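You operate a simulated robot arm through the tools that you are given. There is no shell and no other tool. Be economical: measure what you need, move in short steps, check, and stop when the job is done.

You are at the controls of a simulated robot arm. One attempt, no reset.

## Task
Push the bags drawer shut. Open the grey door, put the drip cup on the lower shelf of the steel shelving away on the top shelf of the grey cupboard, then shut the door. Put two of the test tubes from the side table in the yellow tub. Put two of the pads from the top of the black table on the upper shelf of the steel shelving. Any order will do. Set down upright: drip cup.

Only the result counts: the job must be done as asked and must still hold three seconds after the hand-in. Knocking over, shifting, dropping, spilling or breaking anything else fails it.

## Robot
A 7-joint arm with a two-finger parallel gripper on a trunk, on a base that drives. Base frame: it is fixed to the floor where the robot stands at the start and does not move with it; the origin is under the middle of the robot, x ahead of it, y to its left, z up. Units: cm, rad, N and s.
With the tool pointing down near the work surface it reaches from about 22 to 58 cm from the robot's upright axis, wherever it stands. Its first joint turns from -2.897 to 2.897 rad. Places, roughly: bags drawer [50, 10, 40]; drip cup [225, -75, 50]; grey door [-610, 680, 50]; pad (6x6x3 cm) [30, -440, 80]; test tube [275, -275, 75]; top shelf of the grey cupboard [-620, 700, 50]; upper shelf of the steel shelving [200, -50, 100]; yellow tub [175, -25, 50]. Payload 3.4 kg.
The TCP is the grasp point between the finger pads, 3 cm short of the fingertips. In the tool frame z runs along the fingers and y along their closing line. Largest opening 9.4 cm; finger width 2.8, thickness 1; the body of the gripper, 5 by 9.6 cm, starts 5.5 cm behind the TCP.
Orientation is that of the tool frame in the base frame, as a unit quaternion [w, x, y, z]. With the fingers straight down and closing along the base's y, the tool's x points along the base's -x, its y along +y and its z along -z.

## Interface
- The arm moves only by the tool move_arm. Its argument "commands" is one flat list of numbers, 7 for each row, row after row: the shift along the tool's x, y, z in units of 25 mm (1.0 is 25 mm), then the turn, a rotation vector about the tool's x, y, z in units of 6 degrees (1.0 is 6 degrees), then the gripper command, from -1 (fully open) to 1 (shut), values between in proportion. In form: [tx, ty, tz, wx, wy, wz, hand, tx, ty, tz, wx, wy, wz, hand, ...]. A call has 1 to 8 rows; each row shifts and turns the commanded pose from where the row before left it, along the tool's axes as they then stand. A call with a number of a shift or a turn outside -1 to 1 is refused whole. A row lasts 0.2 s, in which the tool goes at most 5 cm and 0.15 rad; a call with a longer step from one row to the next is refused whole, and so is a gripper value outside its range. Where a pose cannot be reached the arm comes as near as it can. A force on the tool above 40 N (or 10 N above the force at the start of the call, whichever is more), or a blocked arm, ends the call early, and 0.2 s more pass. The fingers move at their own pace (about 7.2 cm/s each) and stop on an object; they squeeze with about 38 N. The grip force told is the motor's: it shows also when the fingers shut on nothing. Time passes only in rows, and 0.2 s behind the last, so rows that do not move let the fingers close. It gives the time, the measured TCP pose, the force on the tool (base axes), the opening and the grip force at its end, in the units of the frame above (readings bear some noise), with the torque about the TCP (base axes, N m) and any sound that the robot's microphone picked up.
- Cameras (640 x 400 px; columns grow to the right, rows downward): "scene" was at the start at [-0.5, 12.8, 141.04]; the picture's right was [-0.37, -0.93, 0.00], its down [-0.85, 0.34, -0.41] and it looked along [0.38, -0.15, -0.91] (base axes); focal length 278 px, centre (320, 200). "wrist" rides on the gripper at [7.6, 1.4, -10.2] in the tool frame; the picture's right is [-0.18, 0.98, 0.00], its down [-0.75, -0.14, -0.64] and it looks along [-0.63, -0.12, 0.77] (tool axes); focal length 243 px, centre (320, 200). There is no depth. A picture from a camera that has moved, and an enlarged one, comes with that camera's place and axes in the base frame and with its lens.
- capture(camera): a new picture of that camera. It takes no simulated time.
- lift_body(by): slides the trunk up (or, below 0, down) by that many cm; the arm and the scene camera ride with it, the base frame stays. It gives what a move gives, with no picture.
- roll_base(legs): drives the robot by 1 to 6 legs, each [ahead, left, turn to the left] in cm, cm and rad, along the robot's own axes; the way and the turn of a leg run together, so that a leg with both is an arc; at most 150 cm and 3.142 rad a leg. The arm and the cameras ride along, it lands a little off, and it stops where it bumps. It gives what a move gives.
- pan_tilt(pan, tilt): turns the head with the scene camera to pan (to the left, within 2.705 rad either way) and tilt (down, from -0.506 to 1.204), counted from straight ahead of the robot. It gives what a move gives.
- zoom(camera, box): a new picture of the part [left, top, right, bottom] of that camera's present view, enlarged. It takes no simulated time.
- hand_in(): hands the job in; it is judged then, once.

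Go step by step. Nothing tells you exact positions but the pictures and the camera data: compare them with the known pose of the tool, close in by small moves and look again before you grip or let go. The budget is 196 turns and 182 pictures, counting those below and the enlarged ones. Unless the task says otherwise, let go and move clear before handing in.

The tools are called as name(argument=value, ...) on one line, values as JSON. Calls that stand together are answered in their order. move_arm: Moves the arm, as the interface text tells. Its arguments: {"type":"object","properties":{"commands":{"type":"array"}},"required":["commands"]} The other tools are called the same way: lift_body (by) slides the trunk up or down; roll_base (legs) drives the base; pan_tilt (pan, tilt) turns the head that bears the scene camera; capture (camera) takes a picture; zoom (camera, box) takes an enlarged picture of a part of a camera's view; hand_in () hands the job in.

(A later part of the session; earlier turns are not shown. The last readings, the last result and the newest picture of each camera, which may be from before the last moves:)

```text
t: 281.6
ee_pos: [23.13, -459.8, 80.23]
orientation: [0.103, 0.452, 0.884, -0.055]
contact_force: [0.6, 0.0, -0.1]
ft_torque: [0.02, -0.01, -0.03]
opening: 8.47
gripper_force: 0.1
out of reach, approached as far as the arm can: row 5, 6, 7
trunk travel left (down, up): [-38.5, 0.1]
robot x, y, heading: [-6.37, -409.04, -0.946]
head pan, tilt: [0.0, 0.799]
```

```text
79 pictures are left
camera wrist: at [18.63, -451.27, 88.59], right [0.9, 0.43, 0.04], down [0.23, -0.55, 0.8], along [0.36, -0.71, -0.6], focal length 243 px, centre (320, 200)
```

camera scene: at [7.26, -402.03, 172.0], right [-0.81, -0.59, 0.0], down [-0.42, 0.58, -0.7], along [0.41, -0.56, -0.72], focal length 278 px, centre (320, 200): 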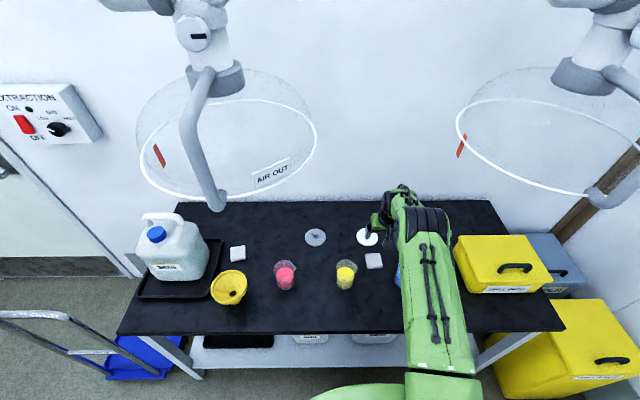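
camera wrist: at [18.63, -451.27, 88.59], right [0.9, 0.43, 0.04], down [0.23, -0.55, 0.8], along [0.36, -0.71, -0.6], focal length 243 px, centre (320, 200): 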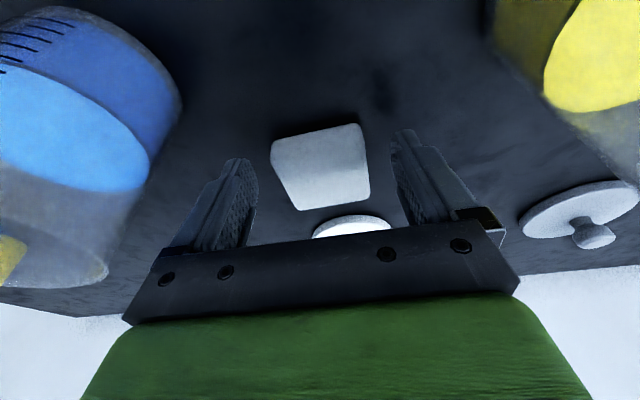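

The arm hit its reach limit 1.2 cm high and 1.7 cm short; I'll nudge the base forward and lower the trunk by that much.

roll_base(legs=[[1.8, 0, 0]])

lift_body(by=-1.1)

capture(camera="wrist")

```text
t: 282.4
ee_pos: [24.23, -461.32, 80.51]
orientation: [0.103, 0.453, 0.884, -0.056]
contact_force: [-0.3, -0.1, -0.2]
ft_torque: [-0.03, -0.01, 0.0]
opening: 8.43
gripper_force: 0.1
trunk travel left (down, up): [-38.5, 0.1]
robot x, y, heading: [-5.54, -410.36, -0.948]
head pan, tilt: [0.0, 0.799]
```

```text
t: 283.0
ee_pos: [24.21, -461.37, 79.16]
orientation: [0.102, 0.453, 0.884, -0.054]
contact_force: [0.0, 0.2, 0.2]
ft_torque: [0.0, 0.01, -0.03]
opening: 8.45
gripper_force: 0.0
trunk travel left (down, up): [-37.4, 1.2]
robot x, y, heading: [-5.05, -410.51, -0.945]
head pan, tilt: [0.0, 0.799]
```

```text
78 pictures are left
camera wrist: at [19.69, -452.74, 87.46], right [0.9, 0.43, 0.04], down [0.23, -0.56, 0.8], along [0.36, -0.71, -0.6], focal length 243 px, centre (320, 200)
```

wrist: 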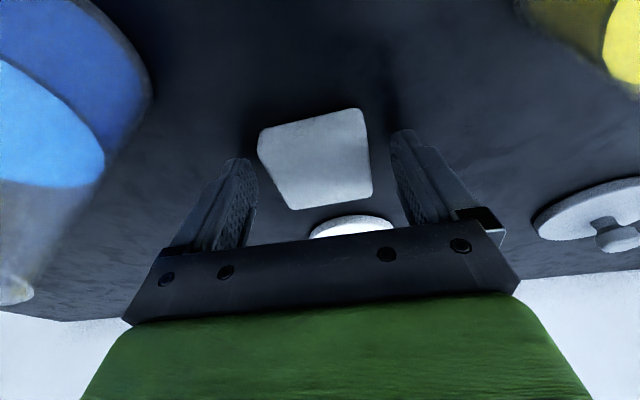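

Pad between the fingers at the right height. Closing, then lifting with the trunk and arm.

move_arm(commands=[0, 0, 0, 0, 0, 0, 0, 0, 0, 0, 0, 0, 0, 1, 0, 0, 0, 0, 0, 0, 1, 0, 0, 0, 0, 0, 0, 1])

lift_body(by=1.2)

move_arm(commands=[-0.15, 0, -0.6, 0, 0, 0, 1, -0.2, 0, -0.96, 0, 0, 0, 1, -0.2, 0, -0.96, 0, 0, 0, 1, -0.2, 0, -0.96, 0, 0, 0, 1, -0.2, 0, -0.96, 0, 0, 0, 1, -0.2, 0, -0.96, 0, 0, 0, 1, -0.2, 0, -0.96, 0, 0, 0, 1, -0.2, 0, -0.96, 0, 0, 0, 1])

capture(camera="wrist")

capture(camera="scene")

```text
t: 284.0
ee_pos: [24.12, -461.29, 79.36]
orientation: [0.102, 0.453, 0.884, -0.055]
contact_force: [0.1, 0.8, 0.6]
ft_torque: [0.03, 0.0, 0.04]
opening: 5.88
gripper_force: 38.0
trunk travel left (down, up): [-37.4, 1.2]
robot x, y, heading: [-5.25, -410.35, -0.946]
head pan, tilt: [0.0, 0.799]
```

```text
t: 284.6
ee_pos: [24.14, -461.25, 80.44]
orientation: [0.102, 0.452, 0.884, -0.055]
contact_force: [-0.3, 0.0, -0.6]
ft_torque: [-0.01, -0.02, -0.02]
opening: 5.88
gripper_force: 37.7
trunk travel left (down, up): [-38.6, 0.0]
robot x, y, heading: [-4.95, -410.57, -0.946]
head pan, tilt: [0.0, 0.799]
```

```text
t: 286.4
ee_pos: [24.04, -460.88, 99.26]
orientation: [0.102, 0.452, 0.884, -0.055]
contact_force: [-0.1, 0.3, -0.2]
ft_torque: [-0.02, -0.01, -0.01]
opening: 5.91
gripper_force: 37.9
trunk travel left (down, up): [-38.6, 0.0]
robot x, y, heading: [-5.26, -410.52, -0.945]
head pan, tilt: [0.0, 0.799]
```

```text
77 pictures are left
camera wrist: at [19.57, -452.22, 107.56], right [0.9, 0.43, 0.04], down [0.23, -0.56, 0.8], along [0.36, -0.71, -0.6], focal length 243 px, centre (320, 200)
```

wrist: 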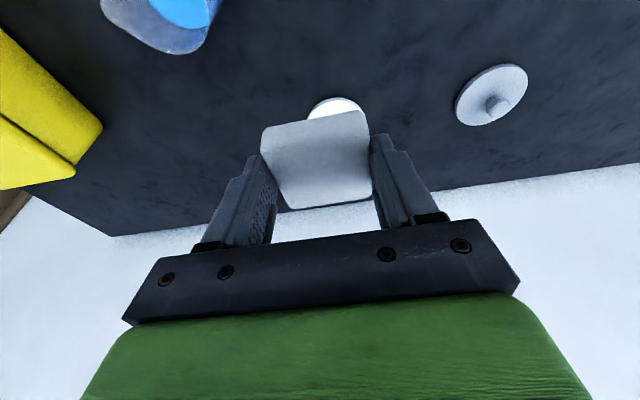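

```text
76 pictures are left
camera scene: at [8.22, -403.36, 172.06], right [-0.81, -0.59, 0.0], down [-0.42, 0.58, -0.7], along [0.41, -0.57, -0.72], focal length 278 px, centre (320, 200)
```

scene: 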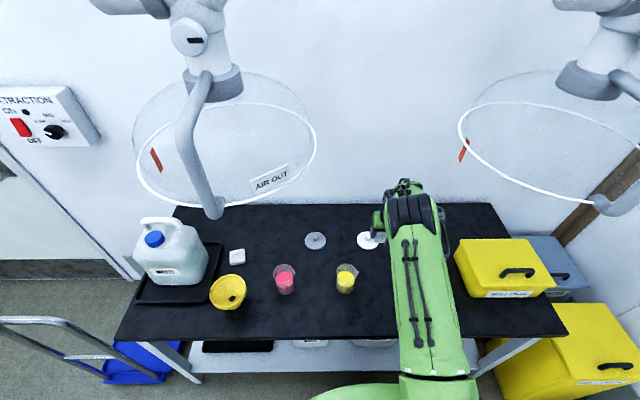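

Pad 2 held. Carrying it back, avoiding the bench corner.

roll_base(legs=[[-40, 0, 0], [0, 25, 0], [-58, 100, 0], [0, 138, 0], [0, 0, 1.57], [0, 50, 0]])

move_arm(commands=[-0.2, 0, -0.96, 0, 0, 0, 1, -0.2, 0, -0.96, 0, 0, 0, 1, -0.2, 0, -0.96, 0, 0, 0, 1, -0.2, 0, -0.96, 0, 0, 0, 1])

pan_tilt(pan=0, tilt=0.6)

capture(camera="scene")

```text
t: 308.6
ee_pos: [165.11, -103.92, 99.26]
orientation: [0.111, -0.322, 0.94, 0.034]
contact_force: [-0.2, 0.0, -0.1]
ft_torque: [0.01, 0.01, 0.01]
opening: 5.82
gripper_force: 37.9
trunk travel left (down, up): [-38.6, 0.0]
robot x, y, heading: [115.64, -135.02, 0.659]
head pan, tilt: [0.0, 0.799]
```

```text
t: 309.6
ee_pos: [164.86, -103.99, 108.95]
orientation: [0.11, -0.321, 0.94, 0.035]
contact_force: [0.7, -0.4, -0.2]
ft_torque: [0.02, 0.05, 0.01]
opening: 5.83
gripper_force: 37.8
trunk travel left (down, up): [-38.6, 0.0]
robot x, y, heading: [116.05, -135.24, 0.659]
head pan, tilt: [0.0, 0.799]
```

```text
t: 310.3
ee_pos: [164.91, -104.0, 109.03]
orientation: [0.11, -0.321, 0.94, 0.036]
contact_force: [0.3, -0.1, 0.8]
ft_torque: [-0.03, 0.02, 0.02]
opening: 5.84
gripper_force: 38.3
trunk travel left (down, up): [-38.6, 0.0]
robot x, y, heading: [115.79, -134.82, 0.664]
head pan, tilt: [0.0, 0.6]
```

```text
75 pictures are left
camera scene: at [108.67, -121.41, 173.74], right [0.61, -0.79, 0.0], down [-0.45, -0.35, -0.82], along [0.65, 0.51, -0.57], focal length 278 px, centre (320, 200)
```

scene: 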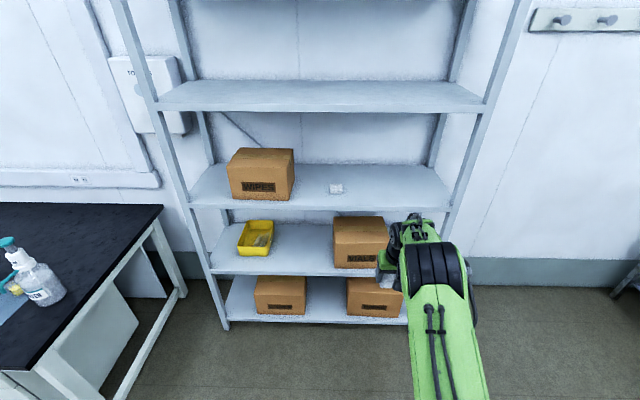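

roll_base(legs=[[0, 0, -0.033], [30, 2, 0], [24.5, 0, 0]])

capture(camera="scene")

capture(camera="wrist")

```text
t: 314.1
ee_pos: [208.94, -71.65, 109.07]
orientation: [0.111, -0.307, 0.944, 0.033]
contact_force: [0.1, 0.7, -0.4]
ft_torque: [-0.04, -0.01, -0.02]
opening: 5.84
gripper_force: 38.1
trunk travel left (down, up): [-38.6, 0.0]
robot x, y, heading: [158.68, -101.25, 0.629]
head pan, tilt: [0.0, 0.6]
```

```text
74 pictures are left
camera scene: at [152.22, -87.37, 173.74], right [0.59, -0.81, 0.0], down [-0.46, -0.33, -0.82], along [0.67, 0.49, -0.57], focal length 278 px, centre (320, 200)
```

scene: 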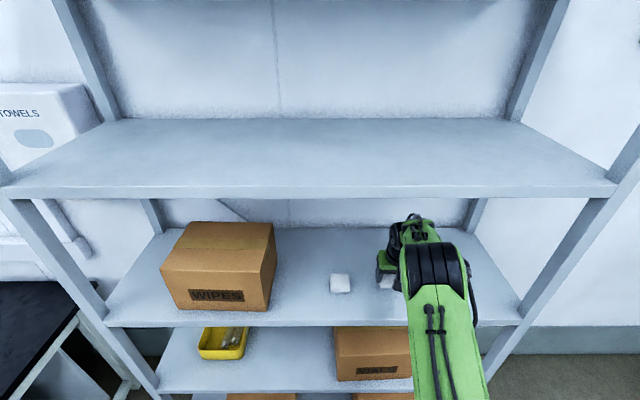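

```text
73 pictures are left
camera wrist: at [200.18, -76.34, 117.26], right [-0.43, 0.9, 0.04], down [0.55, 0.23, 0.8], along [0.71, 0.37, -0.6], focal length 243 px, centre (320, 200)
```

wrist: 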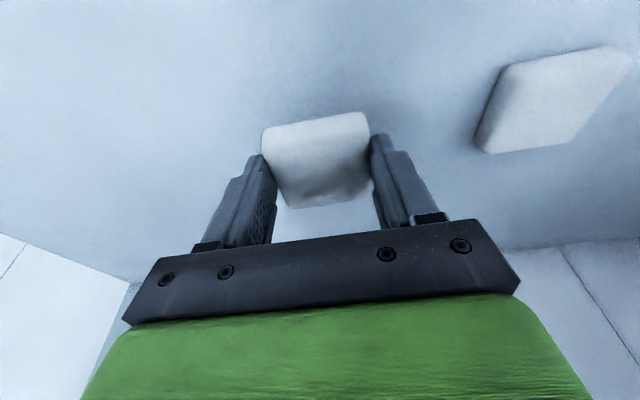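

move_arm(commands=[0.12, 0, 0.5, 0, 0, 0, 1, 0.12, 0, 0.5, 0, 0, 0, 1, 0.06, 0, 0.3, 0, 0, 0, 1])

move_arm(commands=[0.03, 0, 0.15, 0, 0, 0, 1])

move_arm(commands=[0.03, 0, 0.15, 0, 0, 0, 1])

```text
t: 314.9
ee_pos: [208.89, -71.62, 105.85]
orientation: [0.113, -0.308, 0.944, 0.035]
contact_force: [1.0, 0.3, 11.1]
ft_torque: [0.11, 0.21, -0.03]
opening: 5.85
gripper_force: 38.2
trunk travel left (down, up): [-38.6, 0.0]
robot x, y, heading: [158.97, -100.98, 0.629]
head pan, tilt: [0.0, 0.6]
```

```text
t: 315.3
ee_pos: [208.8, -71.62, 105.84]
orientation: [0.117, -0.308, 0.944, 0.035]
contact_force: [1.1, 1.1, 34.5]
ft_torque: [0.09, 0.77, -0.01]
opening: 5.86
gripper_force: 38.3
trunk travel left (down, up): [-38.6, 0.0]
robot x, y, heading: [159.05, -101.03, 0.63]
head pan, tilt: [0.0, 0.6]
```

```text
t: 315.7
ee_pos: [208.94, -71.75, 105.7]
orientation: [0.119, -0.307, 0.944, 0.035]
contact_force: [-8.6, -4.0, 15.4]
ft_torque: [-0.23, 0.49, 0.01]
opening: 5.8
gripper_force: 37.7
trunk travel left (down, up): [-38.6, 0.0]
robot x, y, heading: [158.44, -101.37, 0.633]
head pan, tilt: [0.0, 0.6]
stopped in row 1: the force on the tool passed its limit at 46 N (the readings are from after the stop); the commanded pose is now the measured one
```

On the shelf. Releasing and lifting off.

move_arm(commands=[0, 0, 0, 0, 0, 0, 0.5, 0, 0, 0, 0, 0, 0, -0.5, 0, 0, 0, 0, 0, 0, -0.6, -0.1, 0, -0.5, 0, 0, 0, -0.6, -0.2, 0, -0.96, 0, 0, 0, -0.6, -0.2, 0, -0.96, 0, 0, 0, -0.6])

roll_base(legs=[[-50, 0, 0]])

capture(camera="scene")

```text
t: 317.1
ee_pos: [209.0, -71.73, 111.53]
orientation: [0.116, -0.307, 0.944, 0.035]
contact_force: [0.0, -0.6, 0.0]
ft_torque: [0.02, -0.03, 0.01]
opening: 7.53
gripper_force: 0.1
trunk travel left (down, up): [-38.6, 0.0]
robot x, y, heading: [159.08, -101.07, 0.629]
head pan, tilt: [0.0, 0.6]
```

```text
t: 320.1
ee_pos: [168.32, -101.44, 111.58]
orientation: [0.117, -0.306, 0.944, 0.035]
contact_force: [-0.1, -0.2, 0.4]
ft_torque: [0.02, -0.03, 0.03]
opening: 7.54
gripper_force: 0.1
trunk travel left (down, up): [-38.6, 0.0]
robot x, y, heading: [118.13, -131.31, 0.63]
head pan, tilt: [0.0, 0.6]
```

```text
72 pictures are left
camera scene: at [111.44, -117.1, 173.75], right [0.59, -0.81, 0.0], down [-0.46, -0.33, -0.83], along [0.67, 0.49, -0.56], focal length 278 px, centre (320, 200)
```

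scene: 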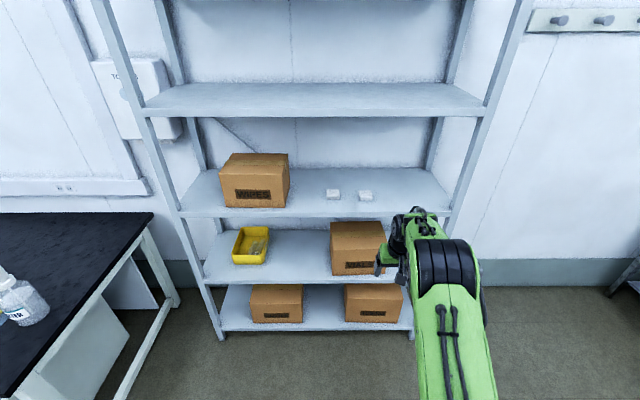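

Both pads are on the upper shelf. Now the drip cup: I'll shift right, lower the trunk, tilt the hand, and examine the cup closely.

lift_body(by=-36)

move_arm(commands=[0, 0, 0, 0, -1, 0, -1, 0, 0, 0, 0, -1, 0, -1, 0, 0, 0, 0, -1, 0, -1, 0, 0, 0, 0, -1, 0, -1, 0, 0, 0, 0, -1, 0, -1, 0, 0, 0, 0, -1, 0, -1])

roll_base(legs=[[0, -23, 0]])

capture(camera="scene")

capture(camera="wrist")

```text
t: 323.6
ee_pos: [168.39, -101.32, 75.61]
orientation: [0.117, -0.307, 0.944, 0.035]
contact_force: [-0.7, 0.2, -0.6]
ft_torque: [0.0, 0.03, 0.01]
opening: 7.52
gripper_force: 0.1
trunk travel left (down, up): [-2.6, 36.0]
robot x, y, heading: [117.64, -130.93, 0.631]
head pan, tilt: [0.0, 0.6]
```

```text
t: 325.0
ee_pos: [168.44, -101.52, 75.58]
orientation: [0.404, -0.281, 0.861, 0.128]
contact_force: [0.0, 0.9, -0.2]
ft_torque: [0.03, 0.02, -0.02]
opening: 9.4
gripper_force: 0.1
trunk travel left (down, up): [-2.6, 36.0]
robot x, y, heading: [118.32, -130.74, 0.628]
head pan, tilt: [0.0, 0.6]
```

```text
t: 326.7
ee_pos: [181.86, -119.96, 75.62]
orientation: [0.403, -0.28, 0.862, 0.127]
contact_force: [0.0, -0.6, -0.3]
ft_torque: [0.01, 0.0, 0.0]
opening: 9.39
gripper_force: 0.0
trunk travel left (down, up): [-2.6, 36.0]
robot x, y, heading: [132.05, -149.4, 0.635]
head pan, tilt: [0.0, 0.6]
```

```text
71 pictures are left
camera scene: at [125.04, -135.72, 137.75], right [0.59, -0.81, 0.0], down [-0.46, -0.33, -0.83], along [0.67, 0.49, -0.57], focal length 278 px, centre (320, 200)
```

scene: 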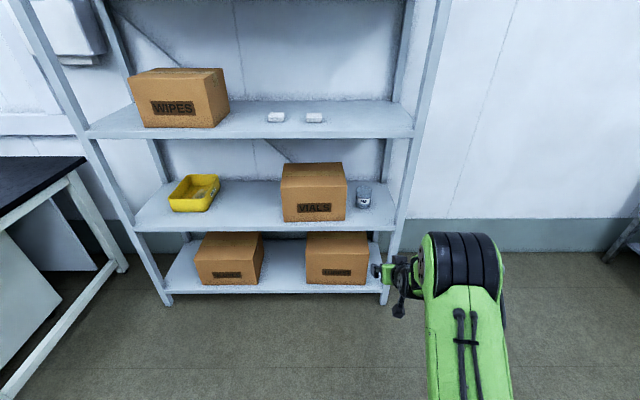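

```text
70 pictures are left
camera wrist: at [170.72, -126.51, 76.37], right [-0.48, 0.87, 0.13], down [0.07, -0.11, 0.99], along [0.87, 0.49, -0.01], focal length 243 px, centre (320, 200)
```

wrist: 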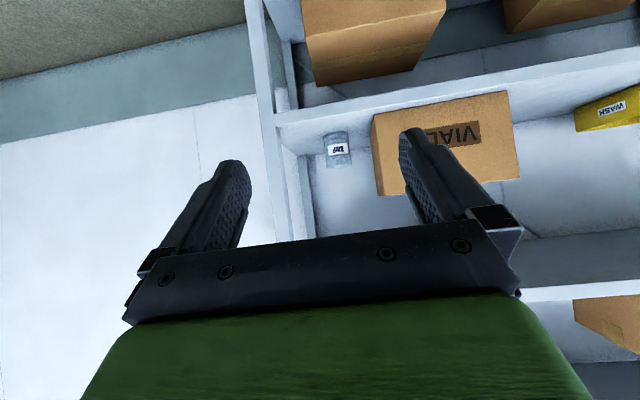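

zoom(camera="scene", box=[320, 150, 416, 210])

zoom(camera="wrist", box=[280, 100, 408, 180])

```text
6.67 times, centred on (368, 180) of scene
camera zoom: at [125.04, -135.72, 137.75], right [0.59, -0.81, 0.0], down [-0.46, -0.33, -0.83], along [0.67, 0.49, -0.57], focal length 1853 px, centre (0, 333)
```

zoom: 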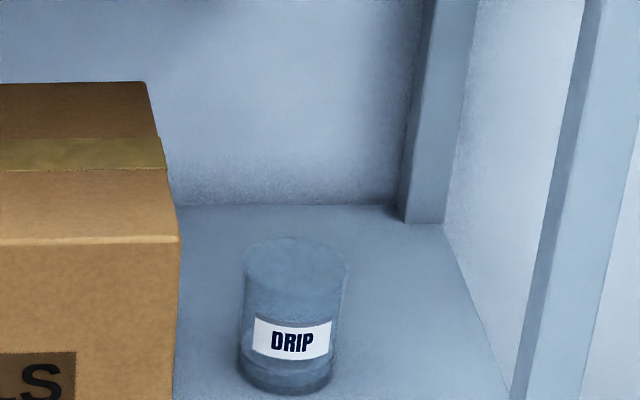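

```text
5.00 times, centred on (344, 140) of wrist
camera zoom: at [170.72, -126.51, 76.37], right [-0.48, 0.87, 0.13], down [0.07, -0.11, 0.99], along [0.87, 0.49, -0.01], focal length 1213 px, centre (200, 500)
```

zoom: 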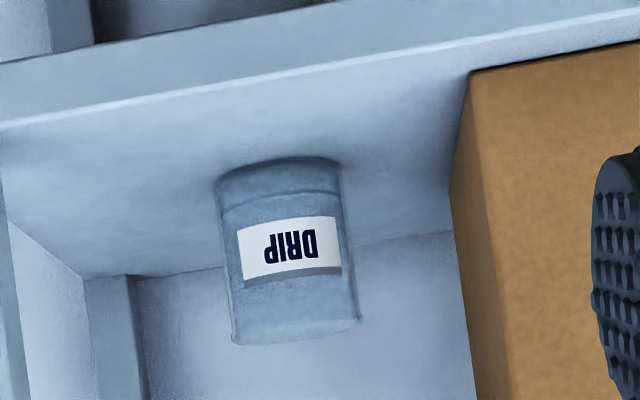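

The cup is Ø≈7 cm, 9 cm tall, at p≈204, q≈131, shelf z≈58. From the front my elbow would hit the right post, so I'll reach it from the shelving's open right end instead, facing −p.

roll_base(legs=[[0, -110, 0], [0, 0, 1.567], [0, -95, 0]])

pan_tilt(pan=0, tilt=0.6)

capture(camera="scene")

capture(camera="wrist")

```text
t: 340.9
ee_pos: [242.61, -131.64, 75.55]
orientation: [-0.188, 0.815, -0.397, -0.378]
contact_force: [-0.1, 0.5, 0.5]
ft_torque: [0.02, 0.01, -0.01]
opening: 9.42
gripper_force: 0.0
trunk travel left (down, up): [-2.6, 36.0]
robot x, y, heading: [273.68, -180.87, 2.232]
head pan, tilt: [0.0, 0.6]
```

```text
t: 341.5
ee_pos: [242.63, -131.63, 75.63]
orientation: [-0.189, 0.814, -0.397, -0.379]
contact_force: [-0.9, -0.5, -0.3]
ft_torque: [-0.03, -0.01, 0.05]
opening: 9.41
gripper_force: 0.1
trunk travel left (down, up): [-2.6, 36.0]
robot x, y, heading: [273.95, -180.8, 2.228]
head pan, tilt: [0.0, 0.6]
```

```text
67 pictures are left
camera scene: at [259.95, -188.07, 137.74], right [0.79, 0.61, 0.0], down [0.35, -0.45, -0.82], along [-0.51, 0.65, -0.57], focal length 278 px, centre (320, 200)
```

scene: 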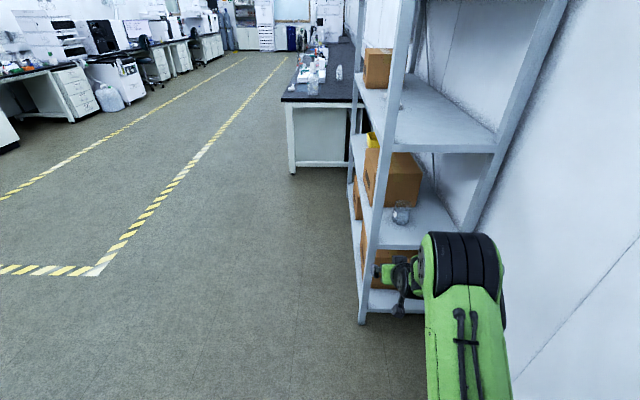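

```text
66 pictures are left
camera wrist: at [249.33, -142.72, 76.37], right [-0.85, -0.51, 0.13], down [0.11, 0.08, 0.99], along [-0.52, 0.86, -0.01], focal length 243 px, centre (320, 200)
```

wrist: 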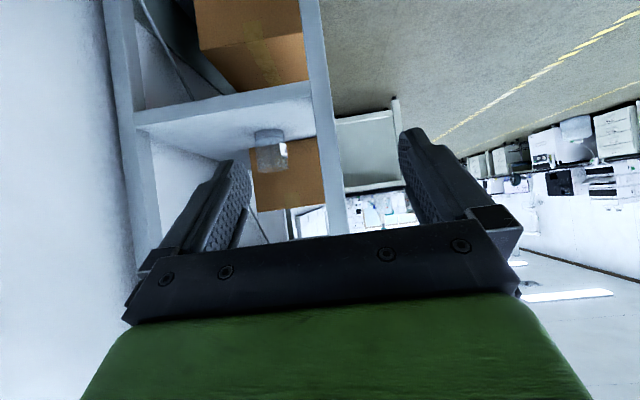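

The side is open. I'll square the heading, offset the base to the front side so the arm angles in between the posts, and lower the hand to cup height.

roll_base(legs=[[0, 6, -0.029]])

move_arm(commands=[0.75, -0.9, 0.66, 0, 0, 0, -1, 0.75, -0.9, 0.66, 0, 0, 0, -1, 0.75, -0.9, 0.66, 0, 0, 0, -1, 0.75, -0.9, 0.66, 0, 0, 0, -1, 0.5, -0.9, 0.42, 0, 0, 0, -1, 0, -0.9, 0, 0, 0, 0, -1, 0, -0.9, 0, 0, 0, 0, -1])

capture(camera="scene")

capture(camera="wrist")

```text
t: 342.4
ee_pos: [239.24, -134.31, 75.62]
orientation: [-0.195, 0.809, -0.409, -0.375]
contact_force: [0.6, -0.4, 0.7]
ft_torque: [-0.02, -0.03, 0.01]
opening: 9.39
gripper_force: 0.0
trunk travel left (down, up): [-2.6, 36.0]
robot x, y, heading: [268.55, -184.32, 2.2]
head pan, tilt: [0.0, 0.6]
```

```text
t: 344.0
ee_pos: [252.06, -124.68, 64.08]
orientation: [-0.195, 0.808, -0.409, -0.375]
contact_force: [-0.7, -0.7, 0.3]
ft_torque: [0.0, 0.03, -0.01]
opening: 9.42
gripper_force: 0.1
trunk travel left (down, up): [-2.6, 36.0]
robot x, y, heading: [268.81, -184.41, 2.205]
head pan, tilt: [0.0, 0.6]
```

```text
65 pictures are left
camera scene: at [255.06, -191.23, 137.74], right [0.81, 0.59, 0.0], down [0.33, -0.46, -0.83], along [-0.49, 0.67, -0.56], focal length 278 px, centre (320, 200)
```

scene: 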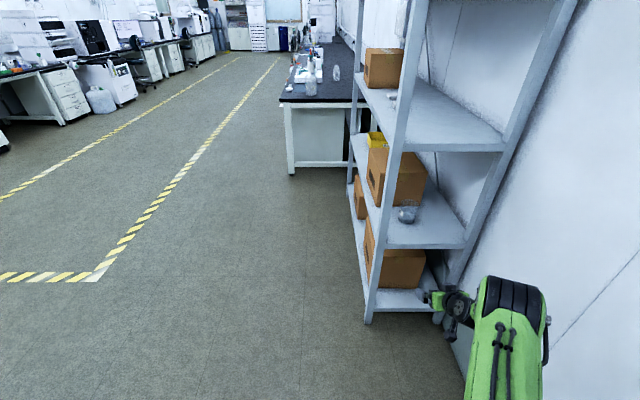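

```text
64 pictures are left
camera wrist: at [258.41, -136.01, 64.89], right [-0.86, -0.49, 0.13], down [0.11, 0.07, 0.99], along [-0.49, 0.87, -0.01], focal length 243 px, centre (320, 200)
```

wrist: 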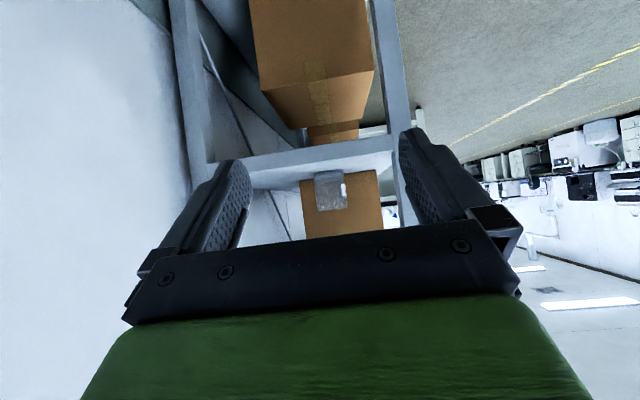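

zoom(camera="scene", box=[360, 180, 456, 240])

zoom(camera="wrist", box=[270, 140, 398, 220])

```text
6.67 times, centred on (408, 210) of scene
camera zoom: at [255.06, -191.23, 137.74], right [0.81, 0.59, 0.0], down [0.33, -0.46, -0.83], along [-0.49, 0.67, -0.56], focal length 1853 px, centre (-267, 133)
```

zoom: 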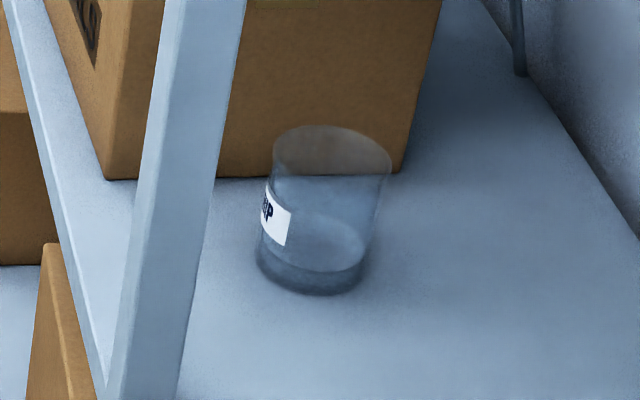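

```text
5.00 times, centred on (334, 180) of wrist
camera zoom: at [258.41, -136.01, 64.89], right [-0.86, -0.49, 0.13], down [0.11, 0.07, 0.99], along [-0.49, 0.87, -0.01], focal length 1213 px, centre (250, 300)
```

zoom: 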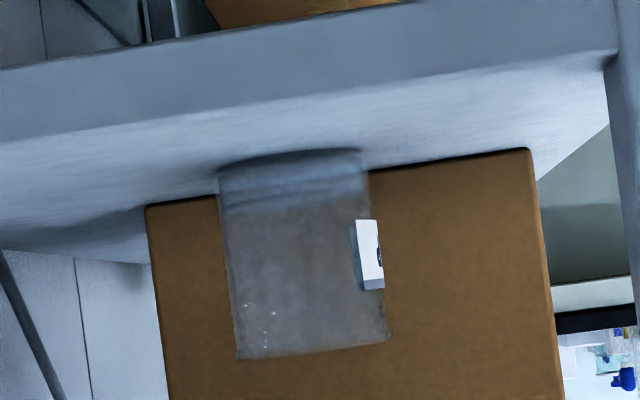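

Refined cup axis: p≈203.6, q≈133.2, z 58–67. Shifting the hand 2.6 cm over, then driving in 25 cm and checking.

lift_body(by=-2.6)

move_arm(commands=[-0.3, -0.52, -0.25, 0, 0, 0, -1, -0.3, -0.52, -0.25, 0, 0, 0, -1])

roll_base(legs=[[27, 0, -0.005]])

capture(camera="scene")

capture(camera="wrist")

```text
t: 344.8
ee_pos: [252.02, -124.73, 61.7]
orientation: [-0.193, 0.809, -0.409, -0.376]
contact_force: [-0.1, 0.2, 1.0]
ft_torque: [-0.01, 0.02, 0.02]
opening: 9.4
gripper_force: 0.0
trunk travel left (down, up): [0.0, 38.6]
robot x, y, heading: [268.97, -184.61, 2.206]
head pan, tilt: [0.0, 0.6]
```

```text
t: 345.4
ee_pos: [253.84, -123.37, 63.7]
orientation: [-0.194, 0.809, -0.408, -0.376]
contact_force: [0.0, 0.0, -0.2]
ft_torque: [0.04, -0.02, -0.04]
opening: 9.4
gripper_force: 0.0
trunk travel left (down, up): [0.0, 38.6]
robot x, y, heading: [268.88, -184.18, 2.205]
head pan, tilt: [0.0, 0.6]
```

```text
t: 347.2
ee_pos: [238.27, -101.74, 63.61]
orientation: [-0.195, 0.808, -0.41, -0.375]
contact_force: [-0.1, 0.8, -0.5]
ft_torque: [0.01, 0.01, 0.01]
opening: 9.42
gripper_force: 0.0
trunk travel left (down, up): [0.0, 38.6]
robot x, y, heading: [253.5, -163.04, 2.203]
head pan, tilt: [0.0, 0.6]
```

```text
61 pictures are left
camera scene: at [239.27, -169.67, 135.3], right [0.81, 0.59, 0.0], down [0.33, -0.46, -0.82], along [-0.49, 0.67, -0.57], focal length 278 px, centre (320, 200)
```

scene: 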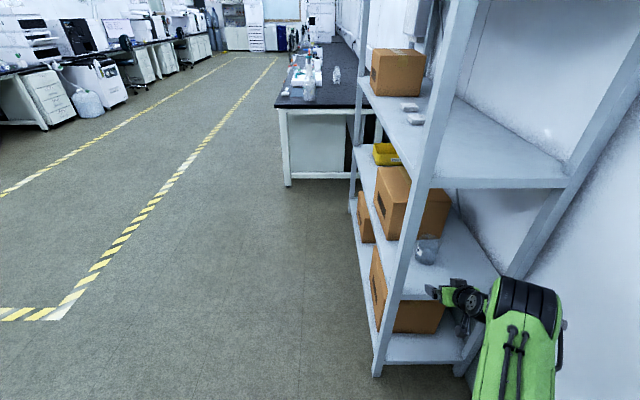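

```text
60 pictures are left
camera wrist: at [244.68, -113.04, 64.41], right [-0.87, -0.48, 0.13], down [0.11, 0.07, 0.99], along [-0.49, 0.87, -0.01], focal length 243 px, centre (320, 200)
```

wrist: 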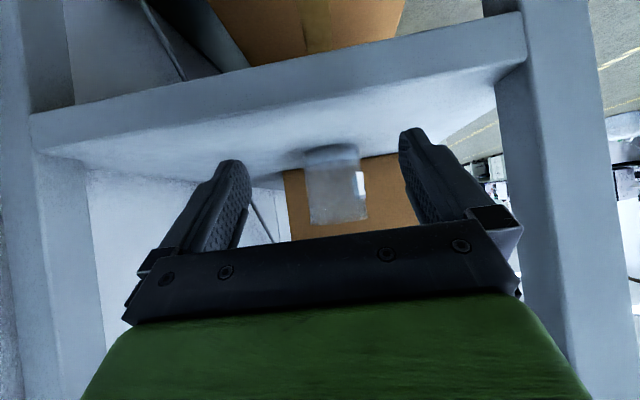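

TCP is on the cup's line (q≈132.9). To give the elbow more room from the rear post, I'll rotate the whole approach about 8.6° around the cup.

roll_base(legs=[[-10, 0, 0], [0, 9, 0], [0, 0, -0.15], [8, 0, 0]])

capture(camera="wrist")

capture(camera="scene")

```text
t: 350.4
ee_pos: [242.75, -106.33, 63.61]
orientation: [-0.222, 0.776, -0.469, -0.359]
contact_force: [-0.4, 0.6, 0.3]
ft_torque: [-0.01, 0.0, 0.0]
opening: 9.39
gripper_force: 0.1
trunk travel left (down, up): [0.0, 38.6]
robot x, y, heading: [248.71, -169.31, 2.05]
head pan, tilt: [0.0, 0.6]
```

```text
59 pictures are left
camera wrist: at [247.28, -118.55, 64.4], right [-0.93, -0.35, 0.13], down [0.12, 0.06, 0.99], along [-0.35, 0.94, -0.01], focal length 243 px, centre (320, 200)
```

wrist: 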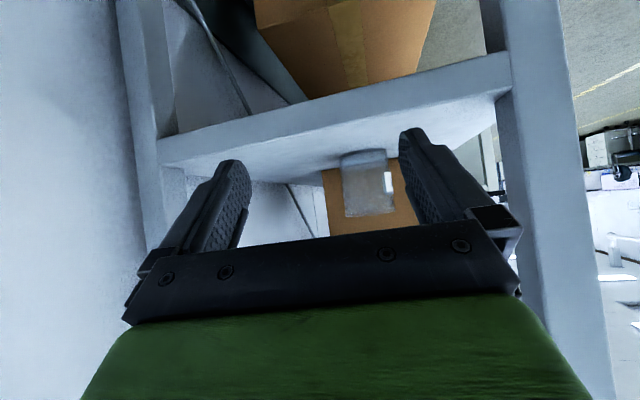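

```text
58 pictures are left
camera scene: at [233.46, -173.73, 135.3], right [0.89, 0.46, 0.0], down [0.26, -0.5, -0.82], along [-0.38, 0.73, -0.57], focal length 278 px, centre (320, 200)
```

scene: 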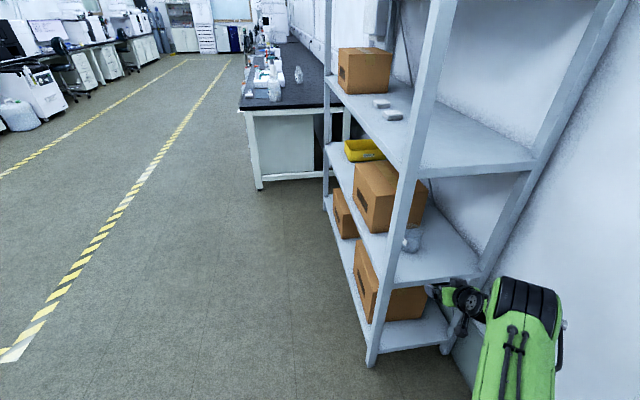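

Cup lies 24.7 cm ahead, 4.3 cm left of the TCP line. Correcting and advancing 13 cm.

roll_base(legs=[[0, 4.3, 0], [13, 0, 0]])

capture(camera="wrist")

capture(camera="scene")

```text
t: 352.2
ee_pos: [232.71, -96.76, 63.58]
orientation: [-0.222, 0.775, -0.469, -0.36]
contact_force: [-0.6, -0.4, -0.5]
ft_torque: [0.01, -0.02, 0.01]
opening: 9.38
gripper_force: 0.1
trunk travel left (down, up): [0.0, 38.6]
robot x, y, heading: [238.35, -159.5, 2.058]
head pan, tilt: [0.0, 0.6]
```

```text
57 pictures are left
camera wrist: at [237.34, -108.92, 64.4], right [-0.93, -0.35, 0.13], down [0.12, 0.06, 0.99], along [-0.35, 0.93, -0.01], focal length 243 px, centre (320, 200)
```

wrist: 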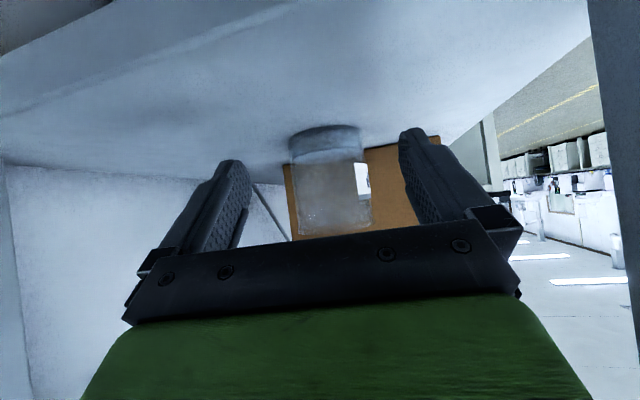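

```text
56 pictures are left
camera scene: at [223.65, -164.13, 135.3], right [0.89, 0.46, 0.0], down [0.26, -0.5, -0.82], along [-0.38, 0.73, -0.57], focal length 278 px, centre (320, 200)
```

scene: 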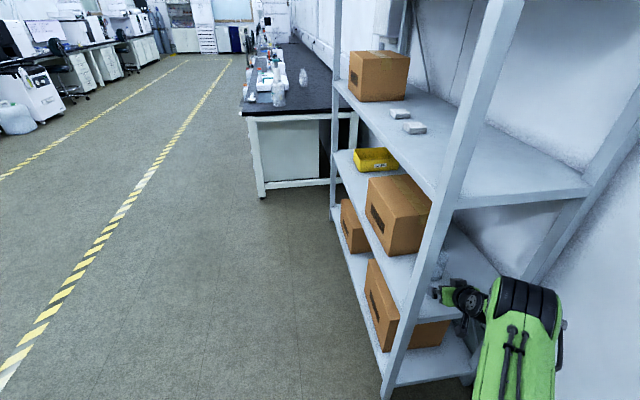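

Well aligned; 11 cm to go.

roll_base(legs=[[11, 0, 0]])

capture(camera="wrist")

zoom(camera="scene", box=[380, 180, 604, 320])

```text
t: 353.4
ee_pos: [227.58, -86.97, 63.49]
orientation: [-0.222, 0.776, -0.469, -0.359]
contact_force: [0.4, 0.3, -0.5]
ft_torque: [0.02, 0.03, 0.01]
opening: 9.4
gripper_force: 0.0
trunk travel left (down, up): [0.0, 38.6]
robot x, y, heading: [233.22, -149.79, 2.056]
head pan, tilt: [0.0, 0.6]
```

```text
55 pictures are left
camera wrist: at [232.28, -99.25, 64.4], right [-0.93, -0.35, 0.13], down [0.12, 0.06, 0.99], along [-0.35, 0.94, -0.01], focal length 243 px, centre (320, 200)
```

wrist: 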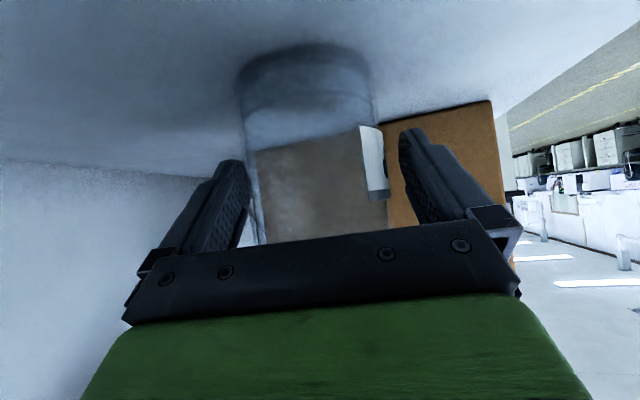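

```text
2.86 times, centred on (492, 250) of scene
camera zoom: at [218.58, -154.46, 135.3], right [0.89, 0.46, 0.0], down [0.26, -0.5, -0.82], along [-0.38, 0.73, -0.57], focal length 794 px, centre (-171, 57)
```

zoom: 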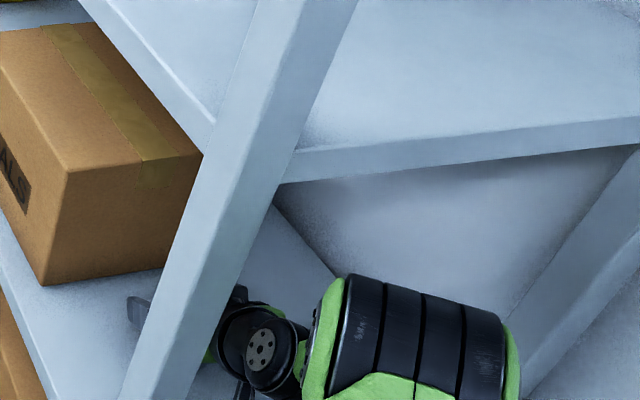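

Cup is between the fingers. Closing gently.

move_arm(commands=[0, 0, 0, 0, 0, 0, -0.6, 0, 0, 0, 0, 0, 0, -0.3, 0, 0, 0, 0, 0, 0, 1, 0, 0, 0, 0, 0, 0, 1, 0, 0, 0, 0, 0, 0, 1])

capture(camera="wrist")

```text
t: 354.6
ee_pos: [227.68, -87.14, 63.63]
orientation: [-0.221, 0.776, -0.467, -0.361]
contact_force: [0.5, -0.2, 2.5]
ft_torque: [0.11, -0.09, -0.03]
opening: 7.74
gripper_force: 37.7
trunk travel left (down, up): [0.0, 38.6]
robot x, y, heading: [233.5, -149.86, 2.053]
head pan, tilt: [0.0, 0.6]
```

```text
53 pictures are left
camera wrist: at [232.3, -99.27, 64.45], right [-0.93, -0.35, 0.13], down [0.12, 0.05, 0.99], along [-0.35, 0.94, -0.01], focal length 243 px, centre (320, 200)
```

wrist: 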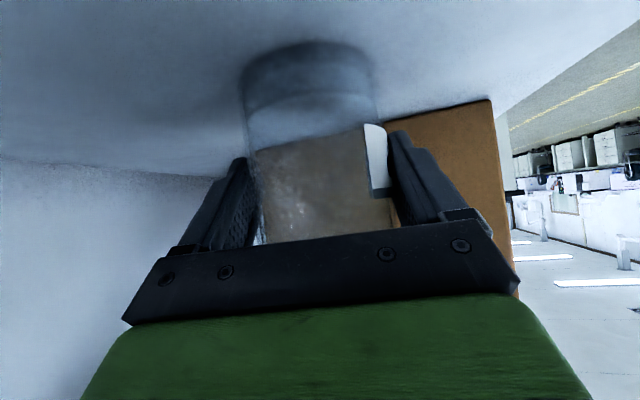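

Gripped at 7.7 cm. Lifting 2 cm with the trunk and reversing straight out.

lift_body(by=2)

roll_base(legs=[[-45, 0, 0]])

capture(camera="wrist")

capture(camera="scene")

```text
t: 355.2
ee_pos: [227.52, -87.08, 65.44]
orientation: [-0.222, 0.776, -0.468, -0.36]
contact_force: [-0.2, 0.8, -1.1]
ft_torque: [0.01, 0.03, 0.0]
opening: 7.75
gripper_force: 37.6
trunk travel left (down, up): [-2.0, 36.6]
robot x, y, heading: [233.32, -149.95, 2.047]
head pan, tilt: [0.0, 0.6]
```

```text
t: 357.9
ee_pos: [248.49, -126.76, 65.64]
orientation: [-0.222, 0.775, -0.469, -0.36]
contact_force: [-0.4, -0.7, -1.4]
ft_torque: [0.0, 0.01, -0.02]
opening: 7.71
gripper_force: 38.1
trunk travel left (down, up): [-2.0, 36.6]
robot x, y, heading: [253.83, -189.56, 2.054]
head pan, tilt: [0.0, 0.6]
```

```text
52 pictures are left
camera wrist: at [253.14, -138.97, 66.33], right [-0.93, -0.35, 0.13], down [0.12, 0.06, 0.99], along [-0.35, 0.94, -0.01], focal length 243 px, centre (320, 200)
```

wrist: 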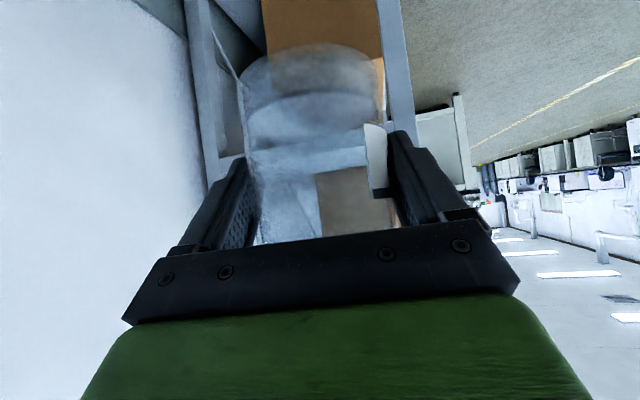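

```text
51 pictures are left
camera scene: at [239.37, -194.19, 137.2], right [0.89, 0.46, 0.0], down [0.26, -0.5, -0.83], along [-0.38, 0.73, -0.56], focal length 278 px, centre (320, 200)
```

scene: 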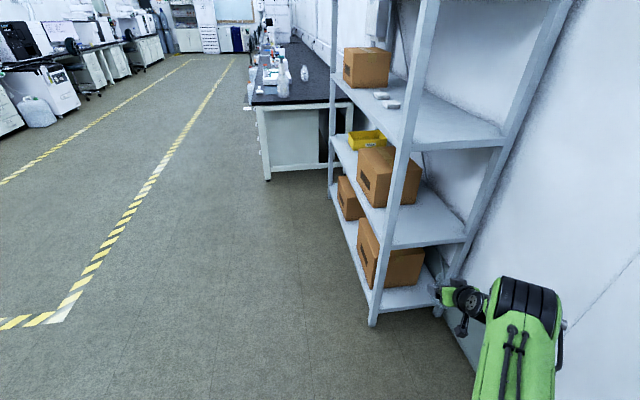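

The cup is in hand, upright. Now driving to the grey cupboard along the aisle (q≈−90, toward −p).

roll_base(legs=[[0, 0, 0.145], [0, 130, 0], [0, 50, 0], [120, 0, 0]])

pan_tilt(pan=0, tilt=0.25)

capture(camera="scene")

```text
t: 373.3
ee_pos: [26.05, -135.58, 65.45]
orientation: [-0.2, 0.802, -0.421, -0.372]
contact_force: [-0.2, -0.1, -0.5]
ft_torque: [0.02, 0.02, 0.03]
opening: 7.71
gripper_force: 38.2
trunk travel left (down, up): [-2.0, 36.6]
robot x, y, heading: [38.96, -197.21, 2.174]
head pan, tilt: [0.0, 0.6]
```

```text
t: 374.1
ee_pos: [25.92, -135.61, 65.58]
orientation: [-0.2, 0.802, -0.422, -0.372]
contact_force: [-0.3, -0.2, -1.5]
ft_torque: [-0.02, -0.01, 0.03]
opening: 7.73
gripper_force: 38.0
trunk travel left (down, up): [-2.0, 36.6]
robot x, y, heading: [39.04, -196.9, 2.172]
head pan, tilt: [0.0, 0.25]
```

```text
50 pictures are left
camera scene: at [24.68, -203.14, 140.41], right [0.82, 0.57, 0.0], down [0.14, -0.2, -0.97], along [-0.55, 0.8, -0.25], focal length 278 px, centre (320, 200)
```

scene: 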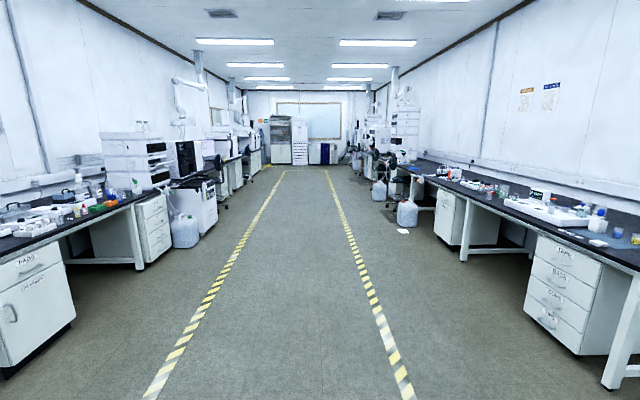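

The aisle is clear. Driving ahead.

roll_base(legs=[[0, 0, 0.027], [150, 0, 0], [150, 0, 0], [150, 0, 0], [150, 0, 0]])

capture(camera="scene")

```text
t: 403.1
ee_pos: [-342.4, 342.53, 65.57]
orientation: [-0.189, 0.814, -0.398, -0.379]
contact_force: [0.4, 0.4, -1.1]
ft_torque: [-0.02, 0.0, 0.02]
opening: 7.71
gripper_force: 37.9
trunk travel left (down, up): [-2.0, 36.6]
robot x, y, heading: [-326.0, 282.26, 2.228]
head pan, tilt: [0.0, 0.25]
```

```text
49 pictures are left
camera scene: at [-339.97, 275.06, 140.42], right [0.79, 0.61, 0.0], down [0.15, -0.2, -0.97], along [-0.59, 0.77, -0.25], focal length 278 px, centre (320, 200)
```

scene: 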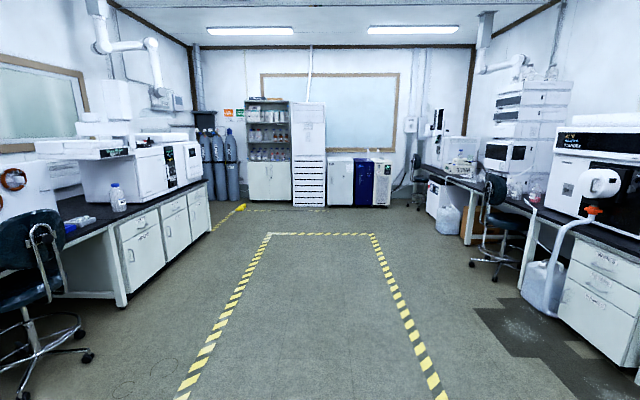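

zoom(camera="scene", box=[290, 140, 418, 220])

roll_base(legs=[[0, 0, -0.029], [150, 0, 0], [120, 0, 0]])

pan_tilt(pan=0, tilt=0.5)

capture(camera="scene")

```text
5.00 times, centred on (354, 180) of scene
camera zoom: at [-339.97, 275.06, 140.42], right [0.79, 0.61, 0.0], down [0.15, -0.2, -0.97], along [-0.59, 0.77, -0.25], focal length 1390 px, centre (150, 300)
```

zoom: 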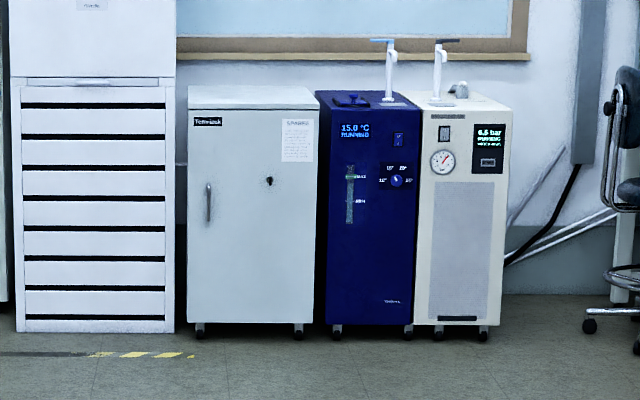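

```text
t: 416.5
ee_pos: [-502.44, 557.31, 65.56]
orientation: [-0.19, 0.813, -0.399, -0.378]
contact_force: [-0.5, -0.2, -0.8]
ft_torque: [0.02, 0.01, -0.01]
opening: 7.69
gripper_force: 38.1
trunk travel left (down, up): [-2.0, 36.6]
robot x, y, heading: [-486.2, 496.52, 2.229]
head pan, tilt: [0.0, 0.25]
```

```text
t: 417.2
ee_pos: [-502.37, 557.21, 65.48]
orientation: [-0.189, 0.814, -0.399, -0.378]
contact_force: [-0.1, -0.9, -1.4]
ft_torque: [0.0, 0.02, 0.02]
opening: 7.68
gripper_force: 37.7
trunk travel left (down, up): [-2.0, 36.6]
robot x, y, heading: [-485.72, 496.54, 2.228]
head pan, tilt: [0.0, 0.499]
```

```text
47 pictures are left
camera scene: at [-499.82, 489.59, 138.11], right [0.79, 0.61, 0.0], down [0.29, -0.38, -0.88], along [-0.54, 0.7, -0.48], focal length 278 px, centre (320, 200)
```

scene: 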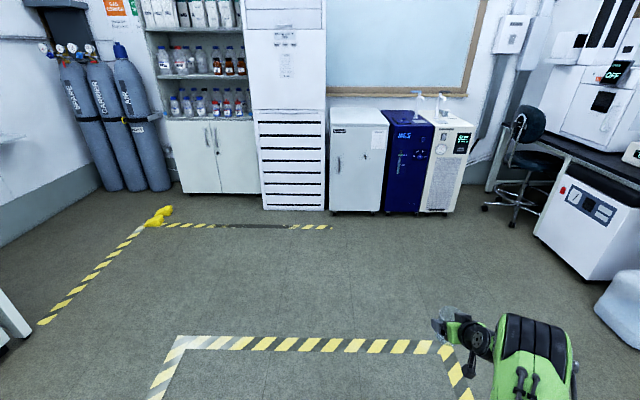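

The grey cupboard: front p≈−917, q −111…−66, top z≈82, handle on the left (z≈51), hinge on the right. I need the hand free to open it, so I'll set the cup temporarily on the cupboard's flat top. Raising and approaching.

lift_body(by=30)

roll_base(legs=[[0, 0, -0.03], [100, 12, 0], [50, 0, 0]])

capture(camera="scene")

```text
t: 420.2
ee_pos: [-502.39, 557.28, 95.51]
orientation: [-0.19, 0.813, -0.399, -0.378]
contact_force: [0.5, -0.4, -0.9]
ft_torque: [0.01, 0.02, -0.01]
opening: 7.68
gripper_force: 38.0
trunk travel left (down, up): [-32.0, 6.6]
robot x, y, heading: [-485.97, 496.37, 2.226]
head pan, tilt: [0.0, 0.499]
```

```text
t: 428.3
ee_pos: [-600.55, 669.56, 95.58]
orientation: [-0.192, 0.811, -0.404, -0.377]
contact_force: [0.0, 0.9, -1.3]
ft_torque: [-0.03, -0.03, 0.01]
opening: 7.7
gripper_force: 37.3
trunk travel left (down, up): [-32.0, 6.6]
robot x, y, heading: [-584.23, 608.66, 2.219]
head pan, tilt: [0.0, 0.499]
```

```text
46 pictures are left
camera scene: at [-598.64, 601.87, 168.14], right [0.8, 0.6, 0.0], down [0.29, -0.38, -0.88], along [-0.53, 0.7, -0.48], focal length 278 px, centre (320, 200)
```

scene: 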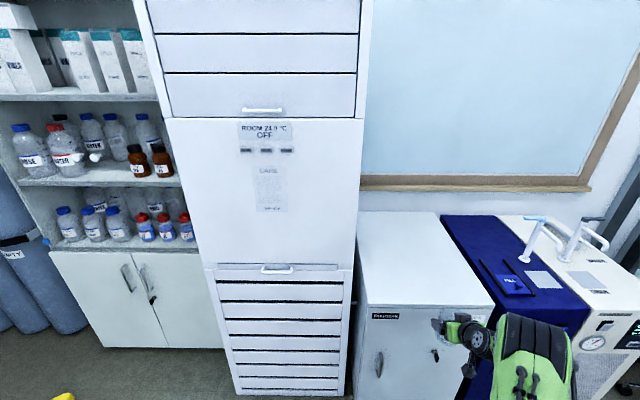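

The cupboard top is clear. Moving over it and lowering the cup.

roll_base(legs=[[40, -1, -0.015]])

lift_body(by=-6)

capture(camera="scene")

capture(camera="wrist")

```text
t: 430.8
ee_pos: [-622.82, 702.17, 95.42]
orientation: [-0.193, 0.809, -0.408, -0.376]
contact_force: [0.2, -0.2, -1.1]
ft_torque: [-0.01, -0.03, 0.0]
opening: 7.72
gripper_force: 37.8
trunk travel left (down, up): [-32.0, 6.6]
robot x, y, heading: [-607.91, 640.85, 2.204]
head pan, tilt: [0.0, 0.499]
```

```text
t: 431.6
ee_pos: [-623.08, 702.58, 91.16]
orientation: [-0.201, 0.804, -0.403, -0.387]
contact_force: [1.8, -3.7, 21.5]
ft_torque: [-0.63, -0.43, -0.02]
opening: 7.7
gripper_force: 38.0
trunk travel left (down, up): [-26.4, 12.1]
robot x, y, heading: [-607.67, 641.17, 2.203]
head pan, tilt: [0.0, 0.499]
stopped: the force on the tool passed its limit at 64 N (the readings are from after the stop); the commanded pose is now the measured one
```

```text
45 pictures are left
camera scene: at [-621.58, 634.13, 162.37], right [0.8, 0.59, 0.0], down [0.28, -0.38, -0.88], along [-0.52, 0.71, -0.48], focal length 278 px, centre (320, 200)
```

scene: 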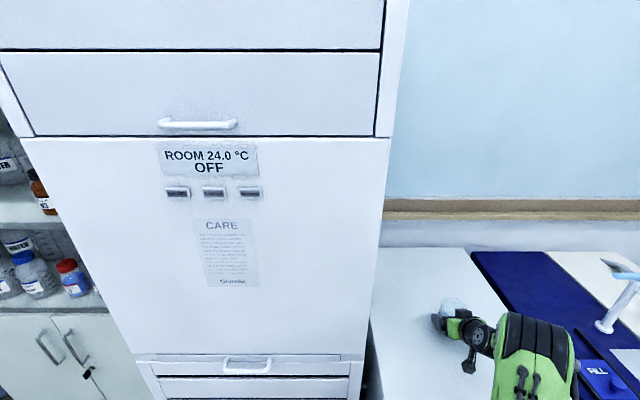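

```text
44 pictures are left
camera wrist: at [-616.59, 691.28, 91.48], right [-0.86, -0.49, 0.13], down [0.13, 0.05, 0.99], along [-0.49, 0.87, 0.02], focal length 243 px, centre (320, 200)
```

wrist: 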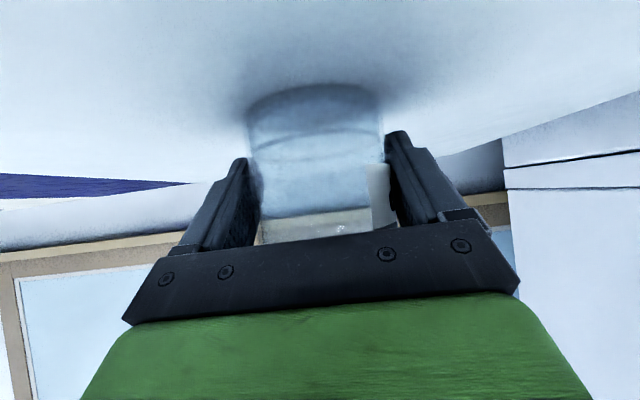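

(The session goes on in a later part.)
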